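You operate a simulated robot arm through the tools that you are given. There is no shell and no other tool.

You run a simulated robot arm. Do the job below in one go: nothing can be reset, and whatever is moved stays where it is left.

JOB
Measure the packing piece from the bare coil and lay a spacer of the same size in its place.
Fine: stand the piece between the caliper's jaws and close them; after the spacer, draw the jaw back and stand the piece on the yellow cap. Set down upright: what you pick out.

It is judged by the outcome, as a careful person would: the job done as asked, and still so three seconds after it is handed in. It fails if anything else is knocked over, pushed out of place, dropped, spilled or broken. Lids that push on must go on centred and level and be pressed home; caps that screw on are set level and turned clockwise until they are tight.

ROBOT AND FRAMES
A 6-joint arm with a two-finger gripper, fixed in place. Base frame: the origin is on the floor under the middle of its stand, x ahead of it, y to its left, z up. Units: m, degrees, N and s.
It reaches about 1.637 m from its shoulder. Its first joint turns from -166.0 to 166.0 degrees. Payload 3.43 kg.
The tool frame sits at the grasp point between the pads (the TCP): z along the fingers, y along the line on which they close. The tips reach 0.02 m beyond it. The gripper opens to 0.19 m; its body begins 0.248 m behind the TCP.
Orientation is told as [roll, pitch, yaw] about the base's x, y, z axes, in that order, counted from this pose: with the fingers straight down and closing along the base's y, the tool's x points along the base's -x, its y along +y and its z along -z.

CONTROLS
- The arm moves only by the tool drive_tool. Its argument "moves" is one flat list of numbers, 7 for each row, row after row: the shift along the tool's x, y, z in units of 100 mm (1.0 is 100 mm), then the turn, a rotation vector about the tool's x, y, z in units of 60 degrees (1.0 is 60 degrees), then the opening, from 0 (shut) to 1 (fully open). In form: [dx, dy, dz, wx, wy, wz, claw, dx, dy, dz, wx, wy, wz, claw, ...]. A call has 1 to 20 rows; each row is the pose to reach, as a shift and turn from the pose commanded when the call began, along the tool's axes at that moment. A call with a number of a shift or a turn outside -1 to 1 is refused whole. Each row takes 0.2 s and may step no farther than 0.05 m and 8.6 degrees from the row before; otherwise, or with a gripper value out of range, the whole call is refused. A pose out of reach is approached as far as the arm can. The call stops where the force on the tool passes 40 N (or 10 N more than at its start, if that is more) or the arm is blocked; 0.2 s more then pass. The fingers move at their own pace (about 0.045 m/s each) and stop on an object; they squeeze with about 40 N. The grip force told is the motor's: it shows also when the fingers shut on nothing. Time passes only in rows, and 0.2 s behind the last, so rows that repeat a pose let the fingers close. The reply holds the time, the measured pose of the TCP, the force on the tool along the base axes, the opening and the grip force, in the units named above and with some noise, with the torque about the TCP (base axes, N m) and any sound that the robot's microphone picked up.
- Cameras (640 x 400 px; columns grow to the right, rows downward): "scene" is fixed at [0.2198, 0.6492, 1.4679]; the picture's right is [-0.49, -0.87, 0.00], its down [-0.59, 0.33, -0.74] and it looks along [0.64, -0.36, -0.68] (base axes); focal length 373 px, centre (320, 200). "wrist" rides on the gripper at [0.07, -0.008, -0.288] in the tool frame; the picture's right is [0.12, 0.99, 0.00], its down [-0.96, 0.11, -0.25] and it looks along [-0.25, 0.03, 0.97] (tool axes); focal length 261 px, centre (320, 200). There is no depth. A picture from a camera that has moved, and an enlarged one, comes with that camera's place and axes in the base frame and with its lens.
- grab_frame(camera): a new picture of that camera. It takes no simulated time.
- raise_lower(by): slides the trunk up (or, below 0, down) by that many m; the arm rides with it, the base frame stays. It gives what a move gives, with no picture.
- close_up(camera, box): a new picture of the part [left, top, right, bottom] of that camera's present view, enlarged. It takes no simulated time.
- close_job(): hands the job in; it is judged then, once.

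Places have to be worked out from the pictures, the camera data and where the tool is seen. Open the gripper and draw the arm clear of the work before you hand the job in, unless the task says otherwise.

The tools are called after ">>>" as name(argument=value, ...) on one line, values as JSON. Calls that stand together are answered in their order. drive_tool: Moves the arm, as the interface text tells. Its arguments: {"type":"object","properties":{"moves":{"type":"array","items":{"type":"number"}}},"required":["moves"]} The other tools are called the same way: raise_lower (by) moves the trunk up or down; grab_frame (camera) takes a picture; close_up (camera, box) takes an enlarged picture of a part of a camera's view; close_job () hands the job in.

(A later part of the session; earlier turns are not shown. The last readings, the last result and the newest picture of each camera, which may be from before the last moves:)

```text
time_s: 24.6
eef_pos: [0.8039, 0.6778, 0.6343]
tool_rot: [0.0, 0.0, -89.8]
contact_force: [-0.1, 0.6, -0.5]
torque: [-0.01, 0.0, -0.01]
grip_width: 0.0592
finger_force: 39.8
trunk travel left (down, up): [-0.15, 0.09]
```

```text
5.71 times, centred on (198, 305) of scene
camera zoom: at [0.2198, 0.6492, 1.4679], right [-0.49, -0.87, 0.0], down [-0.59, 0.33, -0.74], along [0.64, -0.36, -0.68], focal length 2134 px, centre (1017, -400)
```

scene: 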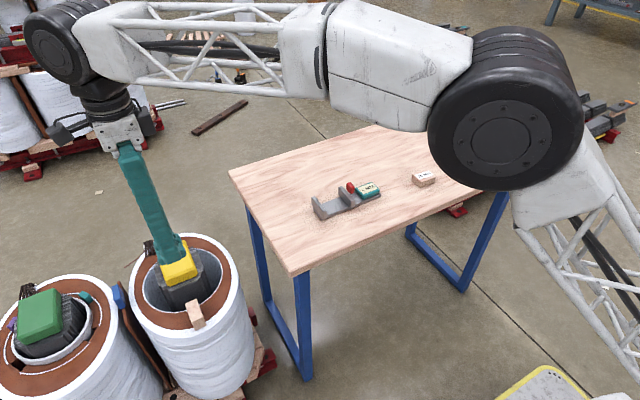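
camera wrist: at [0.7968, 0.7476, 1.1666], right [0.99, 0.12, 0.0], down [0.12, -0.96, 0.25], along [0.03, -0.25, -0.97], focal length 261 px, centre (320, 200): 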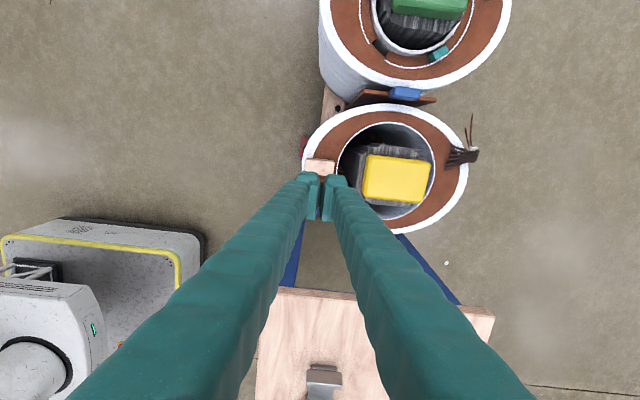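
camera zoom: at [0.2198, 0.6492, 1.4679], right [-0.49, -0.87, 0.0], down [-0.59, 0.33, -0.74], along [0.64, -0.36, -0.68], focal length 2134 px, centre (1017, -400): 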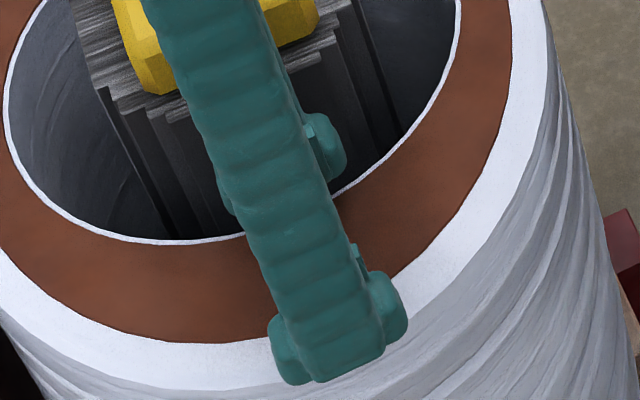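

The piece is now held firmly (same place between the pads while the ring drops away). I lift gently to about z 0.88.

>>> drive_tool(moves=[0, 0, -0.05, 0, 0, 0, 0, 0, 0, -0.15, 0, 0, 0, 0, 0, 0, -0.3, 0, 0, 0, 0, 0, 0, -0.45, 0, 0, 0, 0, 0, 0, -0.6, 0, 0, 0, 0, 0, 0, -0.75, 0, 0, 0, 0, 0, 0, -0.9, 0, 0, 0, 0, 0, 0, -1, 0, 0, 0, 0])

>>> drive_tool(moves=[0, 0, -0.1, 0, 0, 0, 0, 0, 0, -0.25, 0, 0, 0, 0, 0, 0, -0.4, 0, 0, 0, 0, 0, 0, -0.55, 0, 0, 0, 0, 0, 0, -0.7, 0, 0, 0, 0, 0, 0, -0.85, 0, 0, 0, 0, 0, 0, -1.0, 0, 0, 0, 0])

>>> grab_frame(camera="wrist")

>>> grab_frame(camera="scene")

```text
time_s: 26.4
eef_pos: [0.8024, 0.6797, 0.7355]
tool_rot: [0.0, 0.0, -89.8]
contact_force: [0.9, -0.3, -0.8]
torque: [0.04, 0.0, 0.02]
grip_width: 0.0595
finger_force: 40.4
trunk travel left (down, up): [-0.15, 0.09]
```

```text
time_s: 28.0
eef_pos: [0.8027, 0.6774, 0.8347]
tool_rot: [0.1, -0.1, -89.9]
contact_force: [1.0, 0.3, -0.7]
torque: [-0.05, 0.03, 0.01]
grip_width: 0.0595
finger_force: 39.8
trunk travel left (down, up): [-0.15, 0.09]
```

```text
taken
camera wrist: at [0.7936, 0.7478, 1.1224], right [0.99, 0.12, 0.0], down [0.12, -0.96, 0.25], along [0.03, -0.25, -0.97], focal length 261 px, centre (320, 200)
```

wrist: 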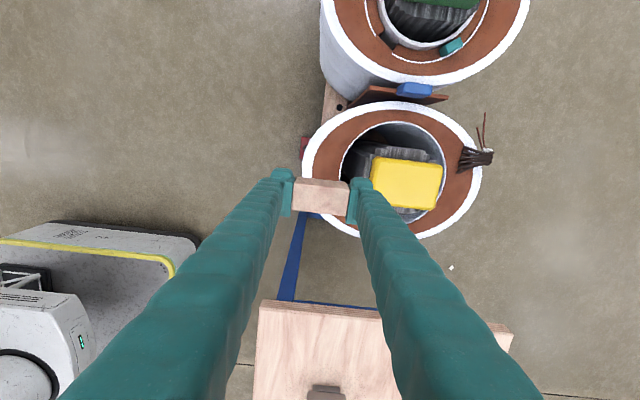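

```text
taken
```

scene: 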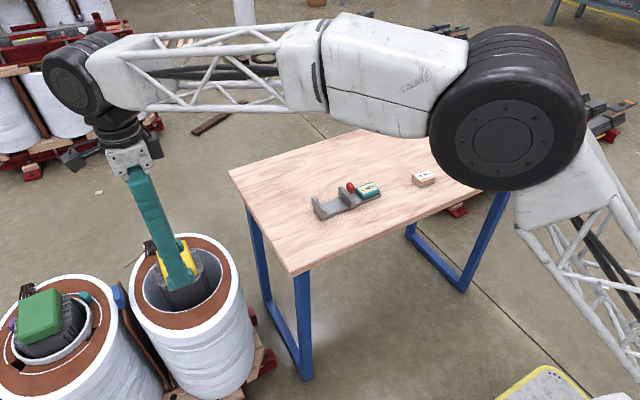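

Held securely. I carry it over toward the caliper at about z 0.88.

>>> drive_tool(moves=[-0.1, 0.02, -0.1, 0, 0, 0, 0, -0.3, 0.04, -0.2, 0, 0, 0, 0, -0.5, 0.07, -0.3, 0, 0, 0, 0, -0.75, 0.1, -0.4, 0, 0, 0, 0, -1, 0.13, -0.45, 0, 0, 0, 0])

>>> drive_tool(moves=[-0.25, 0.03, 0, 0, 0, 0, 0, -0.5, 0.06, 0, 0, 0, 0, 0, -0.75, 0.1, 0, 0, 0, 0, 0, -1, 0.13, 0, 0, 0, 0, 0])

>>> drive_tool(moves=[-0.25, 0.03, 0, 0, 0, 0, 0, -0.5, 0.06, 0, 0, 0, 0, 0, -0.75, 0.1, 0, 0, 0, 0, 0, -1, 0.13, 0, 0, 0, 0, 0])

>>> drive_tool(moves=[-0.25, 0.03, 0, 0, 0, 0, 0, -0.5, 0.06, 0, 0, 0, 0, 0, -0.75, 0.1, 0, 0, 0, 0, 0, -1, 0.13, 0, 0, 0, 0, 0])

>>> grab_frame(camera="wrist")

>>> grab_frame(camera="scene")

```text
time_s: 29.2
eef_pos: [0.8176, 0.5738, 0.8774]
tool_rot: [0.1, -0.1, -89.9]
contact_force: [-0.1, 0.8, -1.0]
torque: [-0.1, 0.01, 0.02]
grip_width: 0.0594
finger_force: 40.1
trunk travel left (down, up): [-0.15, 0.09]
```

```text
time_s: 30.2
eef_pos: [0.8314, 0.4778, 0.8796]
tool_rot: [-0.1, 0.0, -89.9]
contact_force: [-0.6, -0.4, -0.6]
torque: [-0.1, -0.01, 0.01]
grip_width: 0.0594
finger_force: 40.0
trunk travel left (down, up): [-0.15, 0.09]
```

```text
time_s: 31.2
eef_pos: [0.8462, 0.3765, 0.8816]
tool_rot: [0.0, -0.1, -89.9]
contact_force: [-0.8, -0.3, -0.1]
torque: [-0.09, 0.01, 0.04]
grip_width: 0.0594
finger_force: 40.0
trunk travel left (down, up): [-0.15, 0.09]
```

```text
time_s: 32.2
eef_pos: [0.8585, 0.2797, 0.8812]
tool_rot: [-0.1, 0.1, -89.9]
contact_force: [0.5, 0.9, -0.8]
torque: [-0.12, -0.03, 0.04]
grip_width: 0.0594
finger_force: 40.1
trunk travel left (down, up): [-0.15, 0.09]
```

```text
taken
camera wrist: at [0.8499, 0.3495, 1.1692], right [0.99, 0.12, 0.0], down [0.12, -0.96, 0.25], along [0.03, -0.25, -0.97], focal length 261 px, centre (320, 200)
```

wrist: 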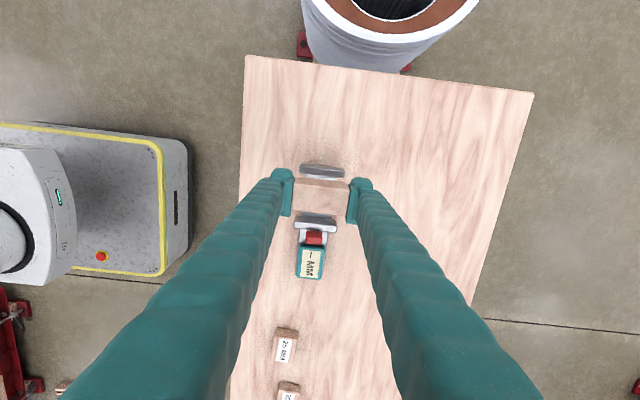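

```text
taken
```

scene: 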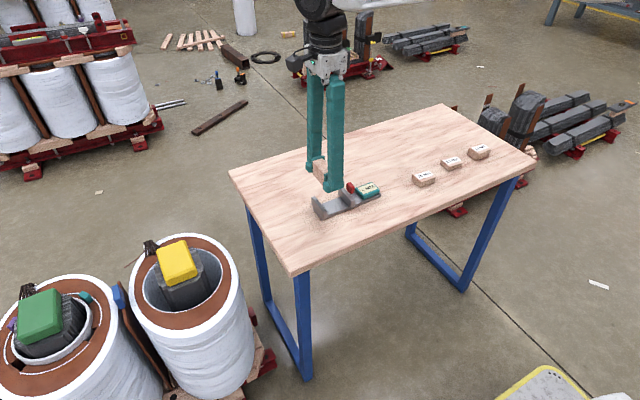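

>>> close_up(camera="wrist", box=[260, 140, 388, 220])

>>> close_up(camera="scene", box=[290, 140, 390, 225])

>>> close_up(camera="wrist", box=[270, 200, 366, 290])

```text
5.00 times, centred on (324, 180) of wrist
camera zoom: at [0.8499, 0.3495, 1.1692], right [0.99, 0.12, 0.0], down [0.12, -0.96, 0.25], along [0.03, -0.25, -0.97], focal length 1303 px, centre (300, 300)
```

zoom: 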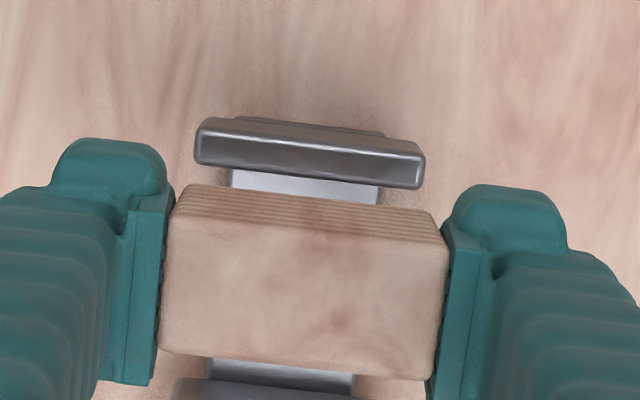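

```text
4.71 times, centred on (340, 182) of scene
camera zoom: at [0.2198, 0.6492, 1.4679], right [-0.49, -0.87, 0.0], down [-0.59, 0.33, -0.74], along [0.64, -0.36, -0.68], focal length 1757 px, centre (226, 282)
```

zoom: 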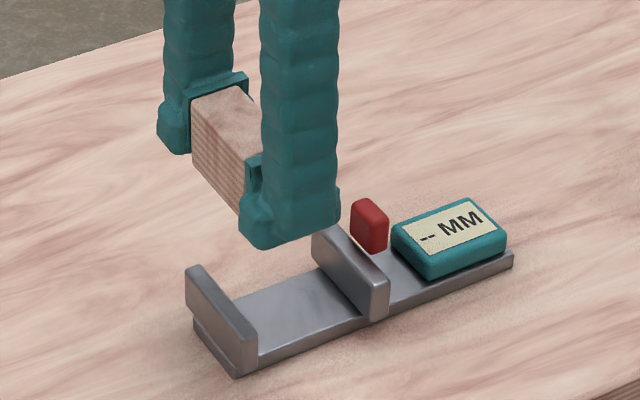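

```text
4.44 times, centred on (318, 245) of wrist
camera zoom: at [0.8499, 0.3495, 1.1692], right [0.99, 0.12, 0.0], down [0.12, -0.96, 0.25], along [0.03, -0.25, -0.97], focal length 1158 px, centre (329, 0)
```

zoom: 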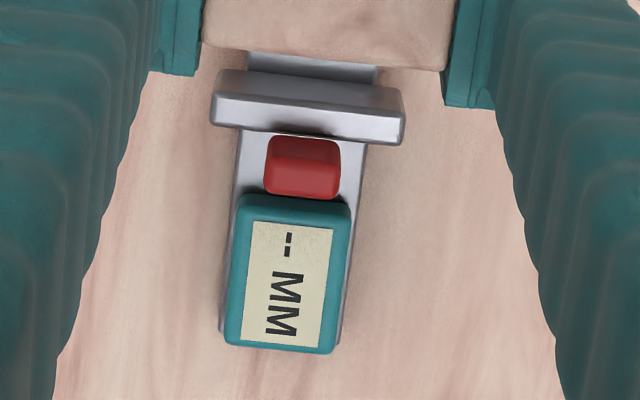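

From the wrist picture: fixed jaw's inner face is ~8 mm in +y of the TCP, moving jaw's inner face ~70 mm in −y, caliper centre ~2.5 mm in +x; fingers are ~±25 mm wide. I shift to place the piece and fingers between the jaws, then check from above before lowering.

>>> drive_tool(moves=[-0.12, 0.012, 0, 0, 0, 0, 0, -0.25, 0.025, 0.1, 0, 0, 0, 0, -0.25, 0.025, 0.3, 0, 0, 0, 0, -0.25, 0.025, 0.5, 0, 0, 0, 0, -0.25, 0.025, 0.5, 0, 0, 0, 0])

>>> close_up(camera="wrist", box=[240, 120, 400, 220])

>>> close_up(camera="wrist", box=[256, 180, 384, 260])

>>> close_up(camera="scene", box=[290, 140, 390, 225])

```text
time_s: 33.4
eef_pos: [0.8588, 0.2519, 0.833]
tool_rot: [0.1, 0.0, -89.8]
contact_force: [0.6, 0.8, -1.1]
torque: [0.0, 0.0, 0.01]
grip_width: 0.0595
finger_force: 39.8
trunk travel left (down, up): [-0.15, 0.09]
```

```text
4.00 times, centred on (320, 170) of wrist
camera zoom: at [0.85, 0.323, 1.1194], right [0.99, 0.12, 0.0], down [0.12, -0.96, 0.25], along [0.03, -0.25, -0.97], focal length 1043 px, centre (320, 320)
```

zoom: 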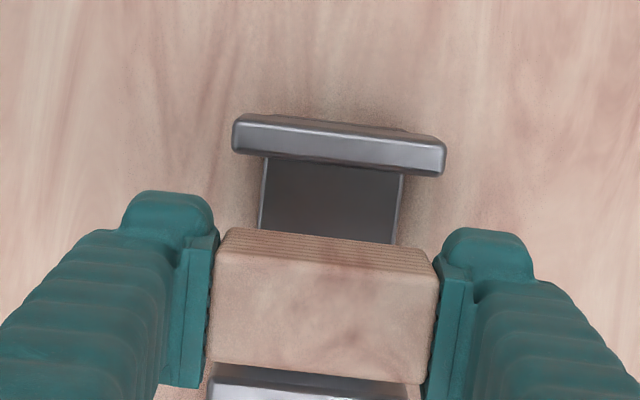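

```text
5.00 times, centred on (320, 220) of wrist
camera zoom: at [0.85, 0.323, 1.1194], right [0.99, 0.12, 0.0], down [0.12, -0.96, 0.25], along [0.03, -0.25, -0.97], focal length 1303 px, centre (320, 100)
```

zoom: 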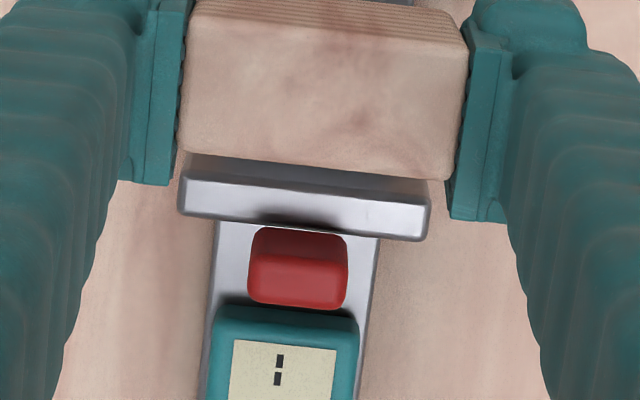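

```text
4.71 times, centred on (340, 182) of scene
camera zoom: at [0.2198, 0.6492, 1.4679], right [-0.49, -0.87, 0.0], down [-0.59, 0.33, -0.74], along [0.64, -0.36, -0.68], focal length 1757 px, centre (226, 282)
```

zoom: 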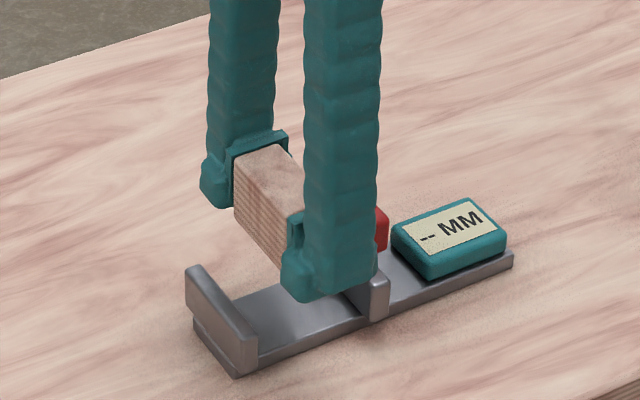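

Fixed jaw face is now ~34 mm in +y, moving jaw ~45 mm in −y of the TCP, so the fingers (±25 mm) fit between them. I lower to about 10 mm above the bar with a small centring shift.

>>> drive_tool(moves=[-0.02, 0.02, 0.1, 0, 0, 0, 0, -0.02, 0.02, 0.25, 0, 0, 0, 0, -0.02, 0.02, 0.4, 0, 0, 0, 0, -0.02, 0.02, 0.5, 0, 0, 0, 0, -0.02, 0.02, 0.53, 0, 0, 0, 0, -0.02, 0.02, 0.53, 0, 0, 0, 0])

>>> close_up(camera="wrist", box=[240, 100, 400, 200])

>>> close_up(camera="scene", box=[300, 160, 400, 222])

```text
time_s: 34.8
eef_pos: [0.8609, 0.2496, 0.7766]
tool_rot: [0.0, 0.0, -89.9]
contact_force: [0.0, 0.6, -0.7]
torque: [-0.02, -0.03, 0.03]
grip_width: 0.0596
finger_force: 40.0
trunk travel left (down, up): [-0.15, 0.09]
```

```text
4.00 times, centred on (320, 150) of wrist
camera zoom: at [0.8526, 0.3218, 1.0647], right [0.99, 0.12, 0.0], down [0.12, -0.96, 0.25], along [0.03, -0.25, -0.97], focal length 1043 px, centre (320, 400)
```

zoom: 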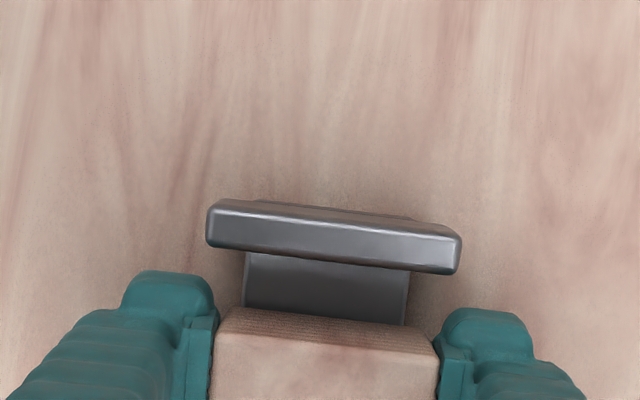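

```text
6.40 times, centred on (350, 191) of scene
camera zoom: at [0.2198, 0.6492, 1.4679], right [-0.49, -0.87, 0.0], down [-0.59, 0.33, -0.74], along [0.64, -0.36, -0.68], focal length 2390 px, centre (128, 258)
```

zoom: 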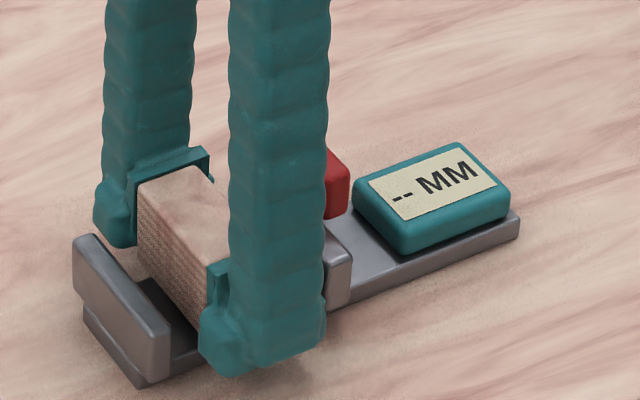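

>>> drive_tool(moves=[0, 0, 0.03, 0, 0, 0, 0, 0, 0, 0.06, 0, 0, 0, 0, 0, 0, 0.06, 0, 0, 0, 0])

>>> drive_tool(moves=[0, 0, 0.02, 0, 0, 0, 0, 0, 0, 0.02, 0, 0, 0, 0])

>>> drive_tool(moves=[0, 0, 0.02, 0, 0, 0, 0, 0, 0, 0.02, 0, 0, 0, 0])

>>> close_up(camera="scene", box=[300, 160, 400, 222])

```text
time_s: 35.6
eef_pos: [0.8613, 0.2511, 0.7711]
tool_rot: [0.0, 0.0, -89.8]
contact_force: [0.3, -0.1, -0.2]
torque: [-0.01, -0.04, -0.01]
grip_width: 0.059
finger_force: 40.2
trunk travel left (down, up): [-0.15, 0.09]
```

```text
time_s: 36.2
eef_pos: [0.8622, 0.2514, 0.7711]
tool_rot: [0.1, 0.1, -89.9]
contact_force: [4.7, 0.6, 15.7]
torque: [0.07, 0.05, 0.0]
grip_width: 0.0592
finger_force: 39.8
trunk travel left (down, up): [-0.15, 0.09]
```

```text
time_s: 36.8
eef_pos: [0.8621, 0.2505, 0.7709]
tool_rot: [0.2, 0.0, -90.1]
contact_force: [14.6, 0.1, 35.4]
torque: [0.11, 0.12, -0.04]
grip_width: 0.0599
finger_force: 40.1
trunk travel left (down, up): [-0.15, 0.09]
```

```text
6.40 times, centred on (350, 191) of scene
camera zoom: at [0.2198, 0.6492, 1.4679], right [-0.49, -0.87, 0.0], down [-0.59, 0.33, -0.74], along [0.64, -0.36, -0.68], focal length 2390 px, centre (128, 258)
```

zoom: 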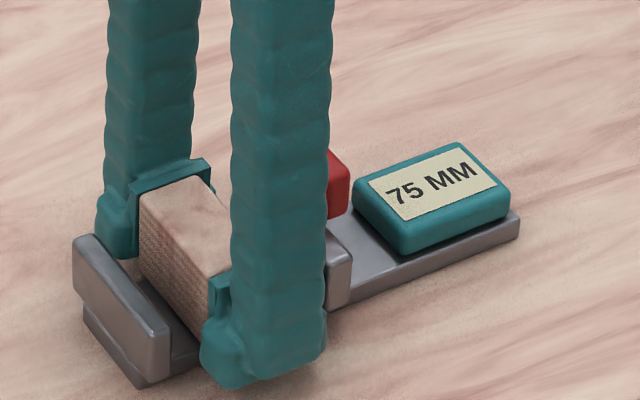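

Contact with the bar at ~z 0.771 and the display now reads 75 MM (current gap). I relieve the pressure and open the fingers to release the piece.

>>> drive_tool(moves=[0, 0, -0.03, 0, 0, 0, 0, 0, 0, -0.03, 0, 0, 0, 0])

>>> drive_tool(moves=[0, 0, 0, 0, 0, 0, 0.36, 0, 0, 0, 0, 0, 0, 0.4, 0, 0, 0, 0, 0, 0, 0.4])

>>> close_up(camera="scene", box=[300, 160, 400, 222])

>>> close_up(camera="wrist", box=[240, 120, 400, 220])

```text
time_s: 37.4
eef_pos: [0.8592, 0.251, 0.7702]
tool_rot: [-0.1, 0.0, -89.9]
contact_force: [7.3, -0.1, 16.7]
torque: [0.08, -0.1, -0.04]
grip_width: 0.0596
finger_force: 39.4
trunk travel left (down, up): [-0.15, 0.09]
```

```text
time_s: 38.2
eef_pos: [0.8605, 0.2503, 0.7706]
tool_rot: [0.0, 0.0, -89.8]
contact_force: [0.5, -0.5, 0.6]
torque: [-0.03, 0.01, -0.03]
grip_width: 0.076
finger_force: 0.1
trunk travel left (down, up): [-0.15, 0.09]
```

```text
6.40 times, centred on (350, 191) of scene
camera zoom: at [0.2198, 0.6492, 1.4679], right [-0.49, -0.87, 0.0], down [-0.59, 0.33, -0.74], along [0.64, -0.36, -0.68], focal length 2390 px, centre (128, 258)
```

zoom: 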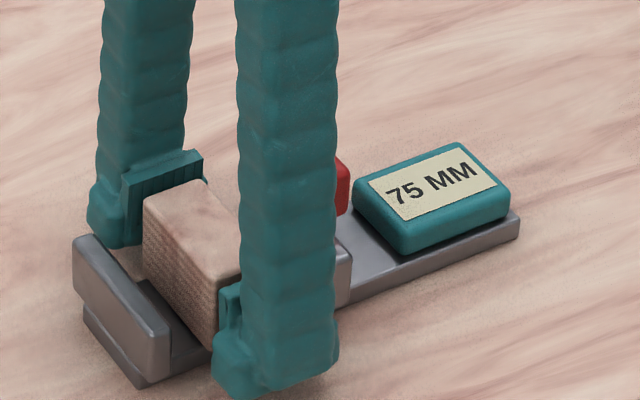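

```text
4.00 times, centred on (320, 170) of wrist
camera zoom: at [0.8513, 0.3212, 1.0579], right [0.99, 0.12, 0.0], down [0.12, -0.96, 0.25], along [0.03, -0.25, -0.97], focal length 1043 px, centre (320, 320)
```

zoom: 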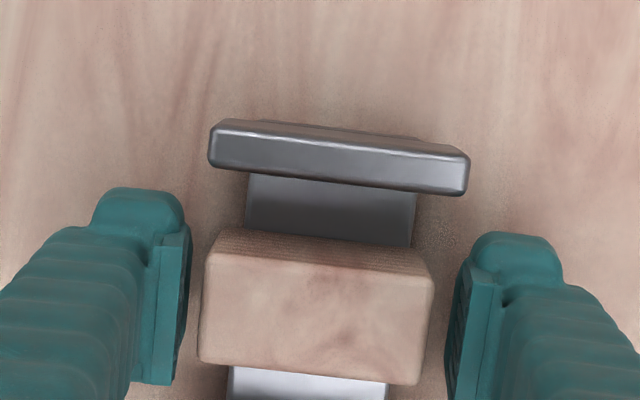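

The piece stands alone on the bar and the display reads the jaw gap. I raise the gripper straight up, then move to the −y side of the moving jaw to push it closed with both fingers straddling the display.

>>> drive_tool(moves=[0, 0, -0.1, 0, 0, 0, 0.4, 0, 0, -0.3, 0, 0, 0, 0.4, 0, 0, -0.6, 0, 0, 0, 0.4, 0, 0, -0.9, 0, 0, 0, 0.4])

>>> drive_tool(moves=[-0.3, 0, 0, 0, 0, 0, 0.305, -0.6, 0, 0, 0, 0, 0, 0.305, -0.9, 0, 0, 0, 0, 0, 0.305, -1, 0, 0, 0, 0, 0, 0.305])

>>> grab_frame(camera="wrist")

>>> close_up(camera="wrist", box=[240, 90, 400, 190])

>>> close_up(camera="scene", box=[300, 160, 400, 222])

```text
time_s: 39.2
eef_pos: [0.8613, 0.2514, 0.8584]
tool_rot: [0.1, 0.0, -89.9]
contact_force: [0.3, 0.4, -0.1]
torque: [-0.01, 0.06, -0.02]
grip_width: 0.0757
finger_force: 0.0
trunk travel left (down, up): [-0.15, 0.09]
```

```text
time_s: 40.2
eef_pos: [0.8608, 0.1513, 0.8602]
tool_rot: [0.0, 0.0, -89.8]
contact_force: [0.2, 0.2, -0.4]
torque: [-0.02, -0.02, 0.01]
grip_width: 0.058
finger_force: 0.1
trunk travel left (down, up): [-0.15, 0.09]
```

```text
taken
camera wrist: at [0.8521, 0.221, 1.1483], right [0.99, 0.12, 0.0], down [0.12, -0.96, 0.25], along [0.03, -0.25, -0.97], focal length 261 px, centre (320, 200)
```

wrist: 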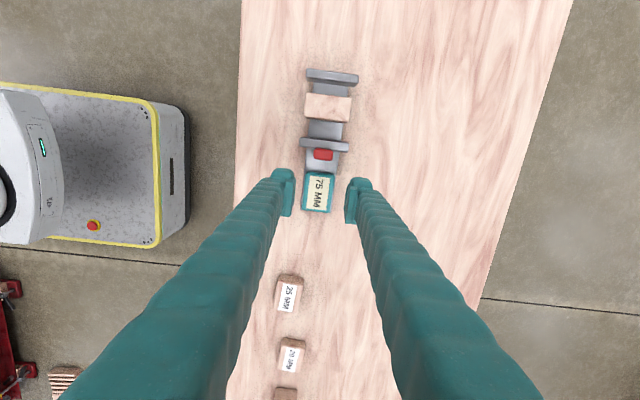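

```text
4.00 times, centred on (320, 140) of wrist
camera zoom: at [0.8521, 0.221, 1.1483], right [0.99, 0.12, 0.0], down [0.12, -0.96, 0.25], along [0.03, -0.25, -0.97], focal length 1043 px, centre (320, 440)
```

zoom: 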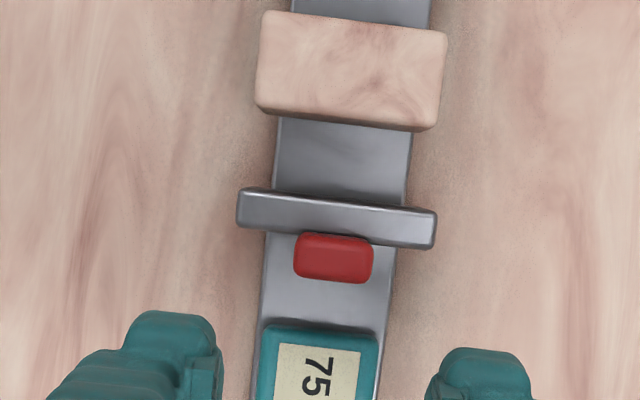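

```text
6.40 times, centred on (350, 191) of scene
camera zoom: at [0.2198, 0.6492, 1.4679], right [-0.49, -0.87, 0.0], down [-0.59, 0.33, -0.74], along [0.64, -0.36, -0.68], focal length 2390 px, centre (128, 258)
```

zoom: 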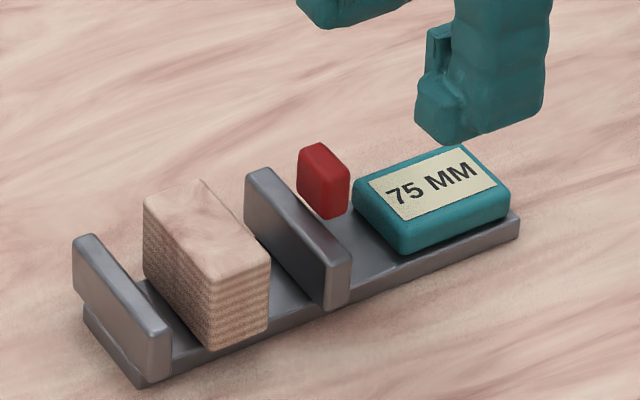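

The caliper is centred between the fingers; the moving jaw's back face is ~48 mm ahead in +y. I narrow to 52 mm so the fingertips catch both jaw ends, then lower to tip height ~0.757.

>>> drive_tool(moves=[0, 0, 0.2, 0, 0, 0, 0.274, 0, 0, 0.45, 0, 0, 0, 0.274, 0, 0, 0.7, 0, 0, 0, 0.274, 0, 0, 0.84, 0, 0, 0, 0.274])

>>> close_up(camera="wrist", box=[240, 90, 400, 190])

>>> close_up(camera="scene", box=[300, 150, 400, 212])

```text
time_s: 41.2
eef_pos: [0.8595, 0.1491, 0.775]
tool_rot: [0.0, 0.0, -89.9]
contact_force: [-0.6, 0.4, -0.4]
torque: [-0.01, -0.04, -0.01]
grip_width: 0.0519
finger_force: 0.1
trunk travel left (down, up): [-0.15, 0.09]
```

```text
4.00 times, centred on (320, 140) of wrist
camera zoom: at [0.8511, 0.2205, 1.0629], right [0.99, 0.12, 0.0], down [0.12, -0.96, 0.25], along [0.03, -0.25, -0.97], focal length 1043 px, centre (320, 440)
```

zoom: 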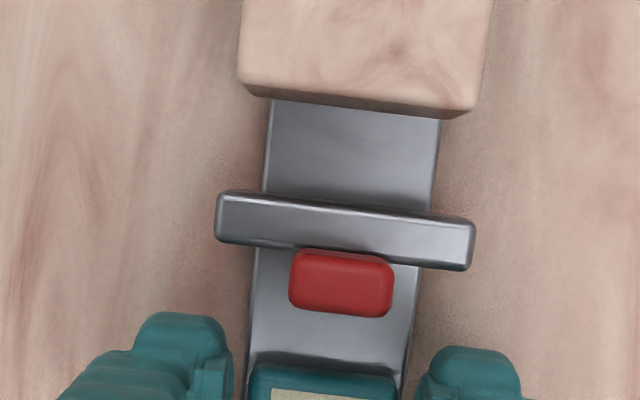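

```text
6.40 times, centred on (350, 181) of scene
camera zoom: at [0.2198, 0.6492, 1.4679], right [-0.49, -0.87, 0.0], down [-0.59, 0.33, -0.74], along [0.64, -0.36, -0.68], focal length 2390 px, centre (128, 322)
```

zoom: 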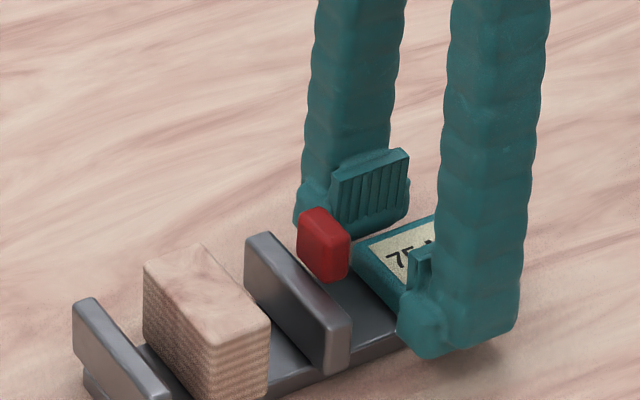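

Fingers straddle the display without touching. I push in +y in small steps, first to near contact and then further.

>>> drive_tool(moves=[0.06, 0, 0, 0, 0, 0, 0.274, 0.12, 0, 0, 0, 0, 0, 0.274, 0.18, 0, 0, 0, 0, 0, 0.274, 0.22, 0, 0, 0, 0, 0, 0.274, 0.26, 0, 0, 0, 0, 0, 0.274, 0.3, 0, 0, 0, 0, 0, 0.274])

>>> close_up(camera="scene", box=[300, 150, 400, 212])

>>> close_up(camera="wrist", box=[240, 90, 400, 190])

```text
time_s: 42.6
eef_pos: [0.8607, 0.1808, 0.7771]
tool_rot: [0.0, 0.0, -89.9]
contact_force: [-0.8, -0.6, 0.4]
torque: [-0.02, -0.02, 0.04]
grip_width: 0.052
finger_force: 0.0
trunk travel left (down, up): [-0.15, 0.09]
```

```text
6.40 times, centred on (350, 181) of scene
camera zoom: at [0.2198, 0.6492, 1.4679], right [-0.49, -0.87, 0.0], down [-0.59, 0.33, -0.74], along [0.64, -0.36, -0.68], focal length 2390 px, centre (128, 322)
```

zoom: 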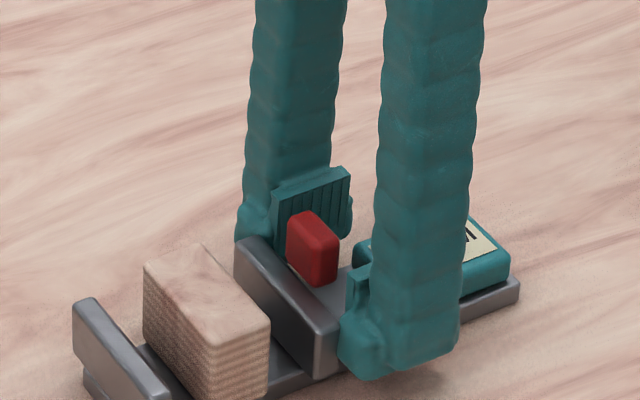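

```text
4.00 times, centred on (320, 140) of wrist
camera zoom: at [0.8519, 0.2516, 1.0643], right [0.99, 0.12, 0.0], down [0.12, -0.96, 0.25], along [0.03, -0.25, -0.97], focal length 1043 px, centre (320, 440)
```

zoom: 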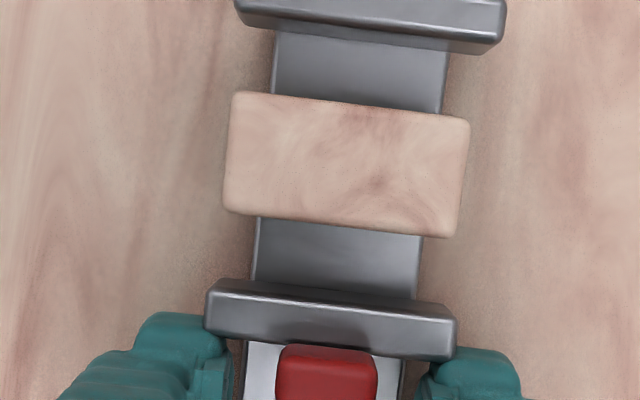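

The jaw slides easily (moved ~5 mm). I keep pushing in 4–5 mm steps.

>>> drive_tool(moves=[0.04, 0, 0, 0, 0, 0, 0.274, 0.08, 0, 0, 0, 0, 0, 0.274, 0.12, 0, 0, 0, 0, 0, 0.274, 0.16, 0, 0, 0, 0, 0, 0.274, 0.2, 0, 0, 0, 0, 0, 0.274, 0.24, 0, 0, 0, 0, 0, 0.274])

>>> close_up(camera="scene", box=[300, 150, 400, 212])

>>> close_up(camera="wrist", box=[240, 90, 400, 190])

```text
time_s: 44.0
eef_pos: [0.8611, 0.2045, 0.7766]
tool_rot: [0.1, 0.0, -90.0]
contact_force: [-0.2, 0.0, -0.1]
torque: [0.01, 0.0, 0.0]
grip_width: 0.0523
finger_force: 0.1
trunk travel left (down, up): [-0.15, 0.09]
```

```text
6.40 times, centred on (350, 181) of scene
camera zoom: at [0.2198, 0.6492, 1.4679], right [-0.49, -0.87, 0.0], down [-0.59, 0.33, -0.74], along [0.64, -0.36, -0.68], focal length 2390 px, centre (128, 322)
```

zoom: 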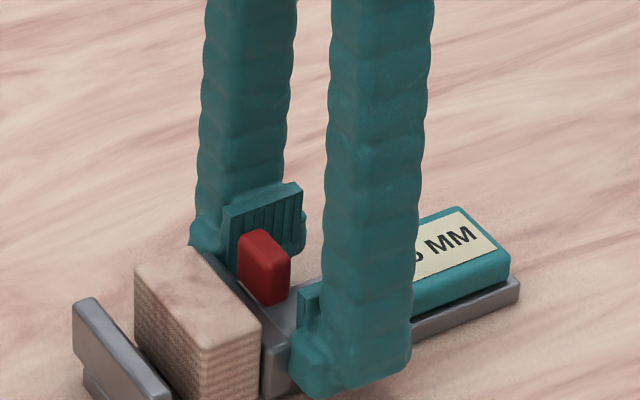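

```text
4.00 times, centred on (320, 140) of wrist
camera zoom: at [0.8521, 0.2761, 1.0648], right [0.99, 0.12, 0.0], down [0.12, -0.96, 0.25], along [0.03, -0.25, -0.97], focal length 1043 px, centre (320, 440)
```

zoom: 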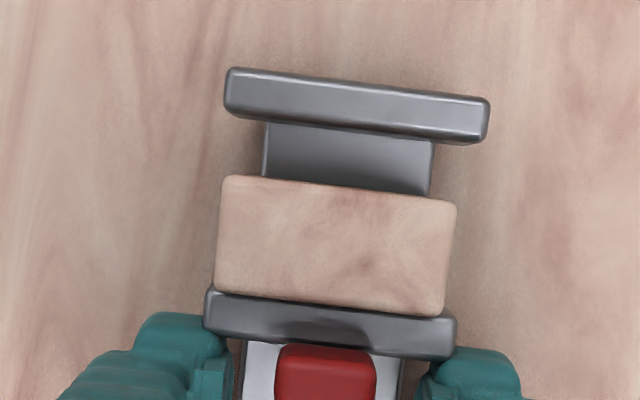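

Jaw gap is now ~48 mm with the piece against the moving jaw and sliding upright. I push on in smaller steps, watching force and display.

>>> drive_tool(moves=[0.03, 0, 0, 0, 0, 0, 0.274, 0.06, 0, 0, 0, 0, 0, 0.274, 0.09, 0, 0, 0, 0, 0, 0.274, 0.12, 0, 0, 0, 0, 0, 0.274, 0.14, 0, 0, 0, 0, 0, 0.274])

>>> close_up(camera="scene", box=[300, 150, 400, 212])

>>> close_up(camera="wrist", box=[240, 90, 400, 190])

```text
time_s: 45.2
eef_pos: [0.8607, 0.2193, 0.7765]
tool_rot: [0.0, 0.0, -89.9]
contact_force: [-0.4, -2.1, -0.8]
torque: [0.01, 0.02, 0.0]
grip_width: 0.0521
finger_force: 0.7
trunk travel left (down, up): [-0.15, 0.09]
```

```text
6.40 times, centred on (350, 181) of scene
camera zoom: at [0.2198, 0.6492, 1.4679], right [-0.49, -0.87, 0.0], down [-0.59, 0.33, -0.74], along [0.64, -0.36, -0.68], focal length 2390 px, centre (128, 322)
```

zoom: 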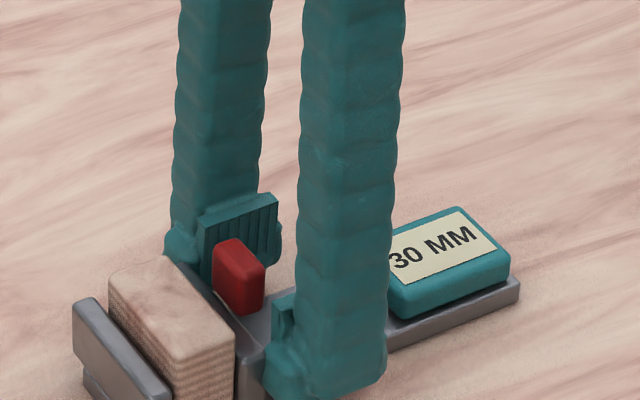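

```text
4.00 times, centred on (320, 140) of wrist
camera zoom: at [0.8521, 0.2889, 1.0641], right [0.99, 0.12, 0.0], down [0.12, -0.96, 0.25], along [0.03, -0.25, -0.97], focal length 1043 px, centre (320, 440)
```

zoom: 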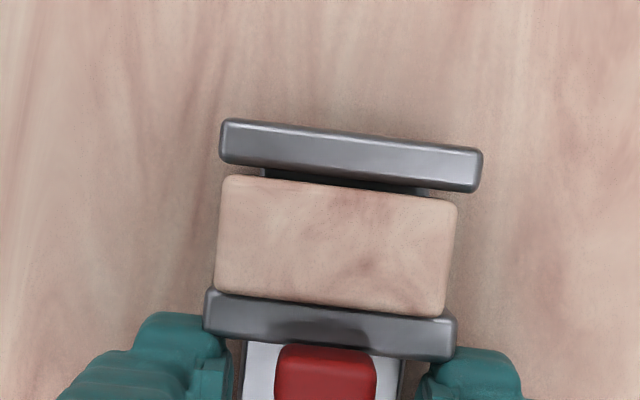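

The display shows 30 MM and a light force appears. To be sure the jaws are really closed on the piece, I push gently 1 mm at a time and watch whether the reading changes.

>>> drive_tool(moves=[0.01, 0, 0, 0, 0, 0, 0.274, 0.01, 0, 0, 0, 0, 0, 0.274])

>>> close_up(camera="scene", box=[300, 160, 400, 222])

>>> close_up(camera="wrist", box=[270, 110, 370, 172])

```text
time_s: 45.8
eef_pos: [0.8621, 0.2192, 0.7752]
tool_rot: [0.1, 0.0, -90.0]
contact_force: [0.2, 0.2, 0.2]
torque: [0.04, -0.01, 0.05]
grip_width: 0.0523
finger_force: 0.3
trunk travel left (down, up): [-0.15, 0.09]
```

```text
6.40 times, centred on (350, 191) of scene
camera zoom: at [0.2198, 0.6492, 1.4679], right [-0.49, -0.87, 0.0], down [-0.59, 0.33, -0.74], along [0.64, -0.36, -0.68], focal length 2390 px, centre (128, 258)
```

zoom: 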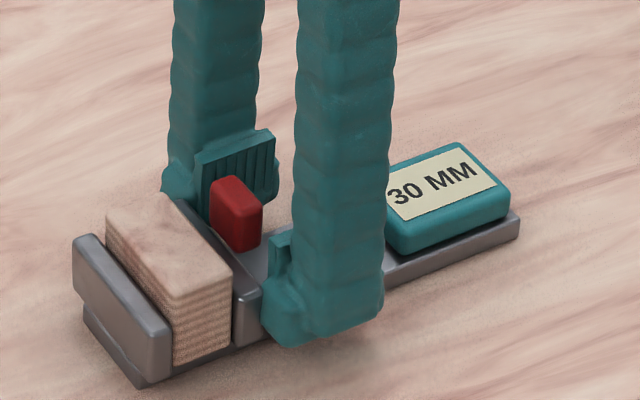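

```text
6.40 times, centred on (320, 141) of wrist
camera zoom: at [0.8525, 0.2901, 1.064], right [0.99, 0.12, 0.0], down [0.12, -0.96, 0.25], along [0.03, -0.25, -0.97], focal length 1668 px, centre (320, 578)
```

zoom: 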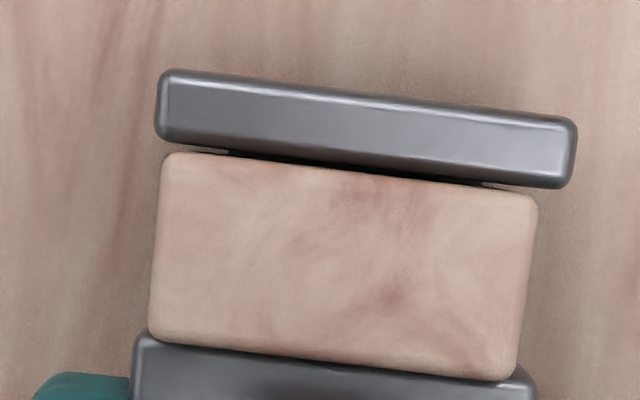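

A narrow slit may still remain between piece and fixed jaw; I push on a millimetre at a time.

>>> drive_tool(moves=[0.01, 0, 0, 0, 0, 0, 0.274, 0.01, 0, 0, 0, 0, 0, 0.274])

>>> drive_tool(moves=[0.01, 0, 0, 0, 0, 0, 0.274, 0.01, 0, 0, 0, 0, 0, 0.274])

>>> close_up(camera="scene", box=[300, 160, 400, 222])

>>> close_up(camera="wrist", box=[270, 110, 370, 172])

```text
time_s: 46.4
eef_pos: [0.8603, 0.2208, 0.7767]
tool_rot: [0.0, 0.0, -90.0]
contact_force: [-0.4, -1.0, 0.7]
torque: [0.0, 0.0, 0.06]
grip_width: 0.0521
finger_force: 0.1
trunk travel left (down, up): [-0.15, 0.09]
```

```text
time_s: 47.0
eef_pos: [0.8599, 0.2224, 0.7767]
tool_rot: [0.0, 0.0, -90.0]
contact_force: [-0.2, -5.8, -2.1]
torque: [-0.08, -0.04, 0.21]
grip_width: 0.0516
finger_force: 0.0
trunk travel left (down, up): [-0.15, 0.09]
```

```text
6.40 times, centred on (350, 191) of scene
camera zoom: at [0.2198, 0.6492, 1.4679], right [-0.49, -0.87, 0.0], down [-0.59, 0.33, -0.74], along [0.64, -0.36, -0.68], focal length 2390 px, centre (128, 258)
```

zoom: 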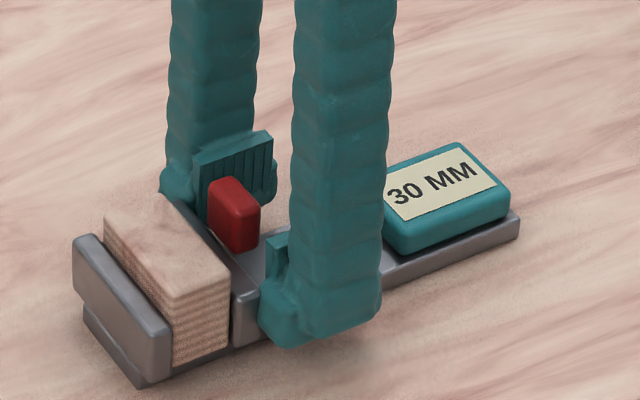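

```text
6.40 times, centred on (320, 141) of wrist
camera zoom: at [0.8523, 0.2915, 1.064], right [0.99, 0.12, 0.0], down [0.12, -0.96, 0.25], along [0.03, -0.25, -0.97], focal length 1668 px, centre (320, 578)
```

zoom: 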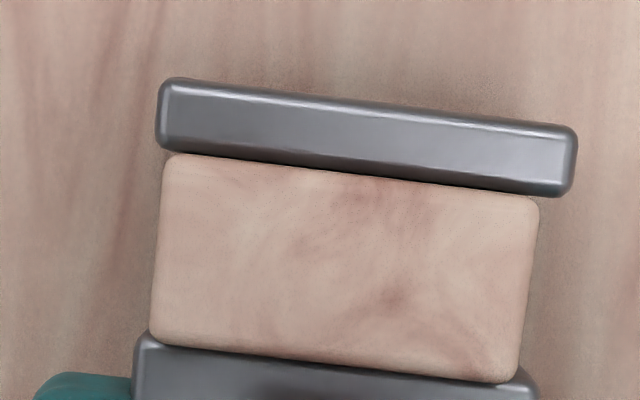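

Force rises to ~6 N and the reading stays 30 MM. One more half-millimetre to confirm the jaws are shut on the piece.

>>> drive_tool(moves=[0.005, 0, 0, 0, 0, 0, 0.274, 0.005, 0, 0, 0, 0, 0, 0.274])

>>> close_up(camera="scene", box=[300, 160, 400, 222])

```text
time_s: 47.6
eef_pos: [0.8615, 0.2211, 0.7765]
tool_rot: [0.0, 0.0, -89.9]
contact_force: [-0.1, -8.3, 0.0]
torque: [-0.03, 0.07, 0.28]
grip_width: 0.0521
finger_force: 0.2
trunk travel left (down, up): [-0.15, 0.09]
```

```text
6.40 times, centred on (350, 191) of scene
camera zoom: at [0.2198, 0.6492, 1.4679], right [-0.49, -0.87, 0.0], down [-0.59, 0.33, -0.74], along [0.64, -0.36, -0.68], focal length 2390 px, centre (128, 258)
```

zoom: 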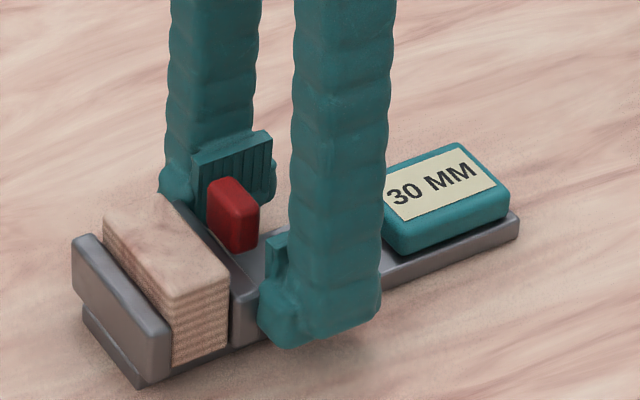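

The jaws are closed on the piece at 30 MM (−8 N, caliper base unmoved). I back the fingers off the jaw, lift, and travel toward the 30 MM spacer at about (0.84, −0.295).

>>> drive_tool(moves=[-0.05, 0, 0, 0, 0, 0, 0.274, -0.15, 0, 0, 0, 0, 0, 0.274, -0.15, 0, -0.2, 0, 0, 0, 0.274, -0.15, 0, -0.5, 0, 0, 0, 0.274, -0.15, 0, -0.9, 0, 0, 0, 0.274, -0.15, 0, -1, 0, 0, 0, 0.274])

>>> close_up(camera="scene", box=[300, 160, 400, 222])

>>> drive_tool(moves=[-0.45, 0, 0, 0, 0, 0, 0.4, -0.95, 0, 0, 0, 0, 0, 0.4])

>>> drive_tool(moves=[-0.45, 0, 0, 0, 0, 0, 0.4, -0.95, 0, 0, 0, 0, 0, 0.4])

>>> drive_tool(moves=[-0.45, -0.1, 0, 0, 0, 0, 0.4, -0.95, -0.1, 0, 0, 0, 0, 0.4])

>>> drive_tool(moves=[-0.45, -0.1, 0, 0, 0, 0, 0.4, -0.95, -0.1, 0, 0, 0, 0, 0.4])

>>> grab_frame(camera="wrist")

```text
time_s: 49.0
eef_pos: [0.8598, 0.2056, 0.8775]
tool_rot: [0.1, 0.1, -89.9]
contact_force: [0.9, -0.1, 0.9]
torque: [-0.02, 0.01, 0.04]
grip_width: 0.052
finger_force: 0.1
trunk travel left (down, up): [-0.15, 0.09]
```

```text
6.40 times, centred on (350, 191) of scene
camera zoom: at [0.2198, 0.6492, 1.4679], right [-0.49, -0.87, 0.0], down [-0.59, 0.33, -0.74], along [0.64, -0.36, -0.68], focal length 2390 px, centre (128, 258)
```

zoom: 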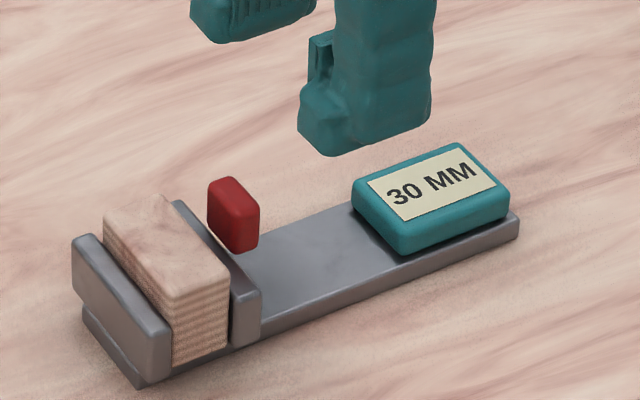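

```text
time_s: 49.6
eef_pos: [0.8618, 0.1121, 0.8747]
tool_rot: [0.0, 0.0, -89.9]
contact_force: [-0.1, 0.4, -0.2]
torque: [-0.19, 0.01, 0.01]
grip_width: 0.0759
finger_force: 0.0
trunk travel left (down, up): [-0.15, 0.09]
```

```text
time_s: 50.2
eef_pos: [0.8598, 0.0165, 0.8753]
tool_rot: [0.0, 0.0, -90.0]
contact_force: [-0.1, 1.5, -0.5]
torque: [-0.24, 0.0, 0.0]
grip_width: 0.076
finger_force: 0.1
trunk travel left (down, up): [-0.15, 0.09]
```

```text
time_s: 50.8
eef_pos: [0.85, -0.0773, 0.8753]
tool_rot: [0.0, -0.1, -89.8]
contact_force: [-0.2, 0.7, -1.0]
torque: [-0.15, -0.01, -0.01]
grip_width: 0.0758
finger_force: 0.0
trunk travel left (down, up): [-0.15, 0.09]
```

```text
time_s: 51.4
eef_pos: [0.8403, -0.1716, 0.8723]
tool_rot: [0.0, 0.0, -89.9]
contact_force: [0.5, 0.4, 1.0]
torque: [-0.16, -0.04, 0.0]
grip_width: 0.0761
finger_force: 0.0
trunk travel left (down, up): [-0.15, 0.09]
```

```text
taken
camera wrist: at [0.8323, -0.1016, 1.1603], right [0.99, 0.12, 0.0], down [0.12, -0.96, 0.25], along [0.03, -0.25, -0.97], focal length 261 px, centre (320, 200)
```

wrist: 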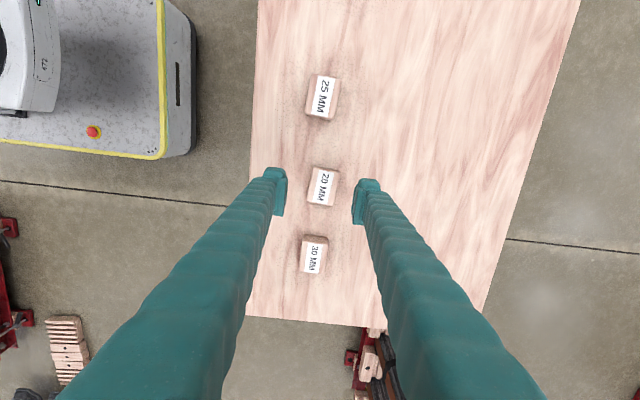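

The 30 MM spacer is ~126 mm further in −y and ~6 mm in +x. I move over it and look again.

>>> drive_tool(moves=[-0.4, 0.03, 0, 0, 0, 0, 0.4, -0.8, 0.057, 0, 0, 0, 0, 0.4])

>>> drive_tool(moves=[-0.25, 0, 0, 0, 0, 0, 0.34, -0.456, 0, 0, 0, 0, 0, 0.34, -0.456, 0, 0, 0, 0, 0, 0.34])

>>> close_up(camera="wrist", box=[240, 120, 400, 220])

>>> grab_frame(camera="scene")

```text
time_s: 52.0
eef_pos: [0.8473, -0.2493, 0.8768]
tool_rot: [-0.1, 0.0, -89.9]
contact_force: [0.4, 0.8, -0.1]
torque: [-0.11, -0.05, -0.02]
grip_width: 0.0761
finger_force: 0.0
trunk travel left (down, up): [-0.15, 0.09]
```

```text
time_s: 52.8
eef_pos: [0.8465, -0.2966, 0.8751]
tool_rot: [0.0, 0.0, -89.9]
contact_force: [1.2, 0.0, -1.0]
torque: [0.0, -0.02, 0.01]
grip_width: 0.0647
finger_force: 0.1
trunk travel left (down, up): [-0.15, 0.09]
```

```text
4.00 times, centred on (320, 170) of wrist
camera zoom: at [0.8386, -0.2262, 1.1636], right [0.99, 0.12, 0.0], down [0.12, -0.96, 0.25], along [0.03, -0.25, -0.97], focal length 1043 px, centre (320, 320)
```

zoom: 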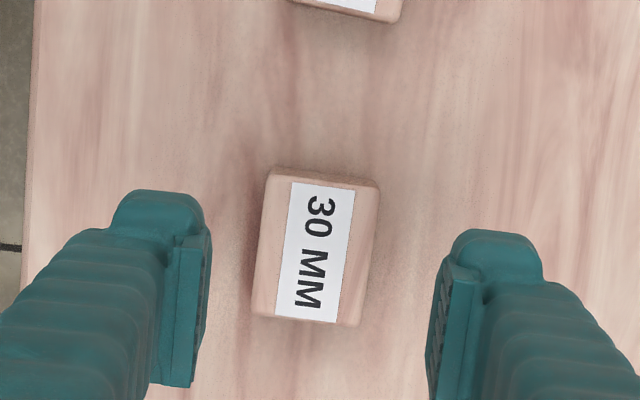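

```text
taken
```

scene: 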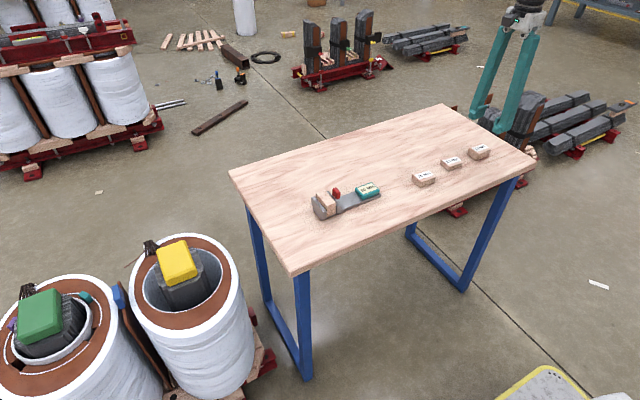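

The spacer (about 42 × 58 mm, 30 tall) is parallel to the gripper; I correct by −4 mm in y and −1.5 mm in x and go down near it.

>>> drive_tool(moves=[-0.043, -0.014, 0.2, 0, 0, 0, 0.34, -0.043, -0.014, 0.5, 0, 0, 0, 0.34, -0.043, -0.014, 0.8, 0, 0, 0, 0.34, -0.043, -0.014, 0.95, 0, 0, 0, 0.34, -0.043, -0.014, 0.95, 0, 0, 0, 0.34])

>>> close_up(camera="wrist", box=[240, 120, 400, 220])

>>> close_up(camera="scene", box=[430, 110, 530, 172])

```text
time_s: 54.0
eef_pos: [0.8475, -0.3014, 0.783]
tool_rot: [0.0, -0.1, -89.9]
contact_force: [-0.2, 0.1, 0.2]
torque: [0.0, 0.03, 0.0]
grip_width: 0.0645
finger_force: 0.1
trunk travel left (down, up): [-0.15, 0.09]
```

```text
4.00 times, centred on (320, 170) of wrist
camera zoom: at [0.8388, -0.2301, 1.0705], right [0.99, 0.12, 0.0], down [0.12, -0.96, 0.25], along [0.03, -0.25, -0.97], focal length 1043 px, centre (320, 320)
```

zoom: 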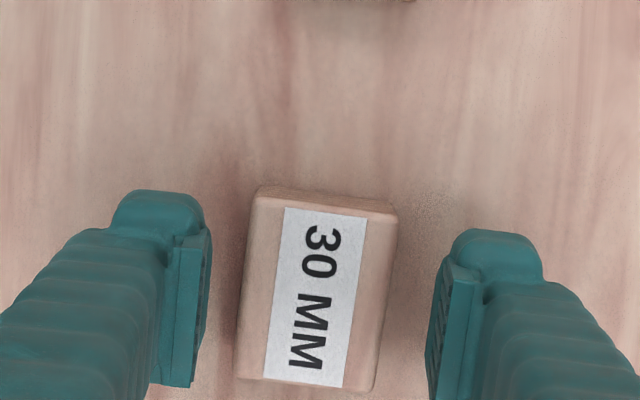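

```text
6.40 times, centred on (480, 141) of scene
camera zoom: at [0.2198, 0.6492, 1.4679], right [-0.49, -0.87, 0.0], down [-0.59, 0.33, -0.74], along [0.64, -0.36, -0.68], focal length 2390 px, centre (-704, 578)
```

zoom: 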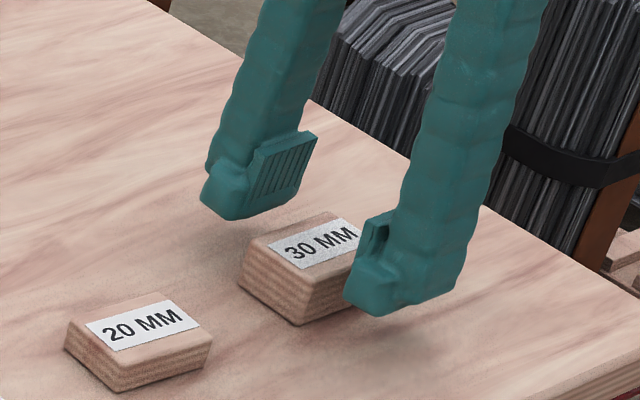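

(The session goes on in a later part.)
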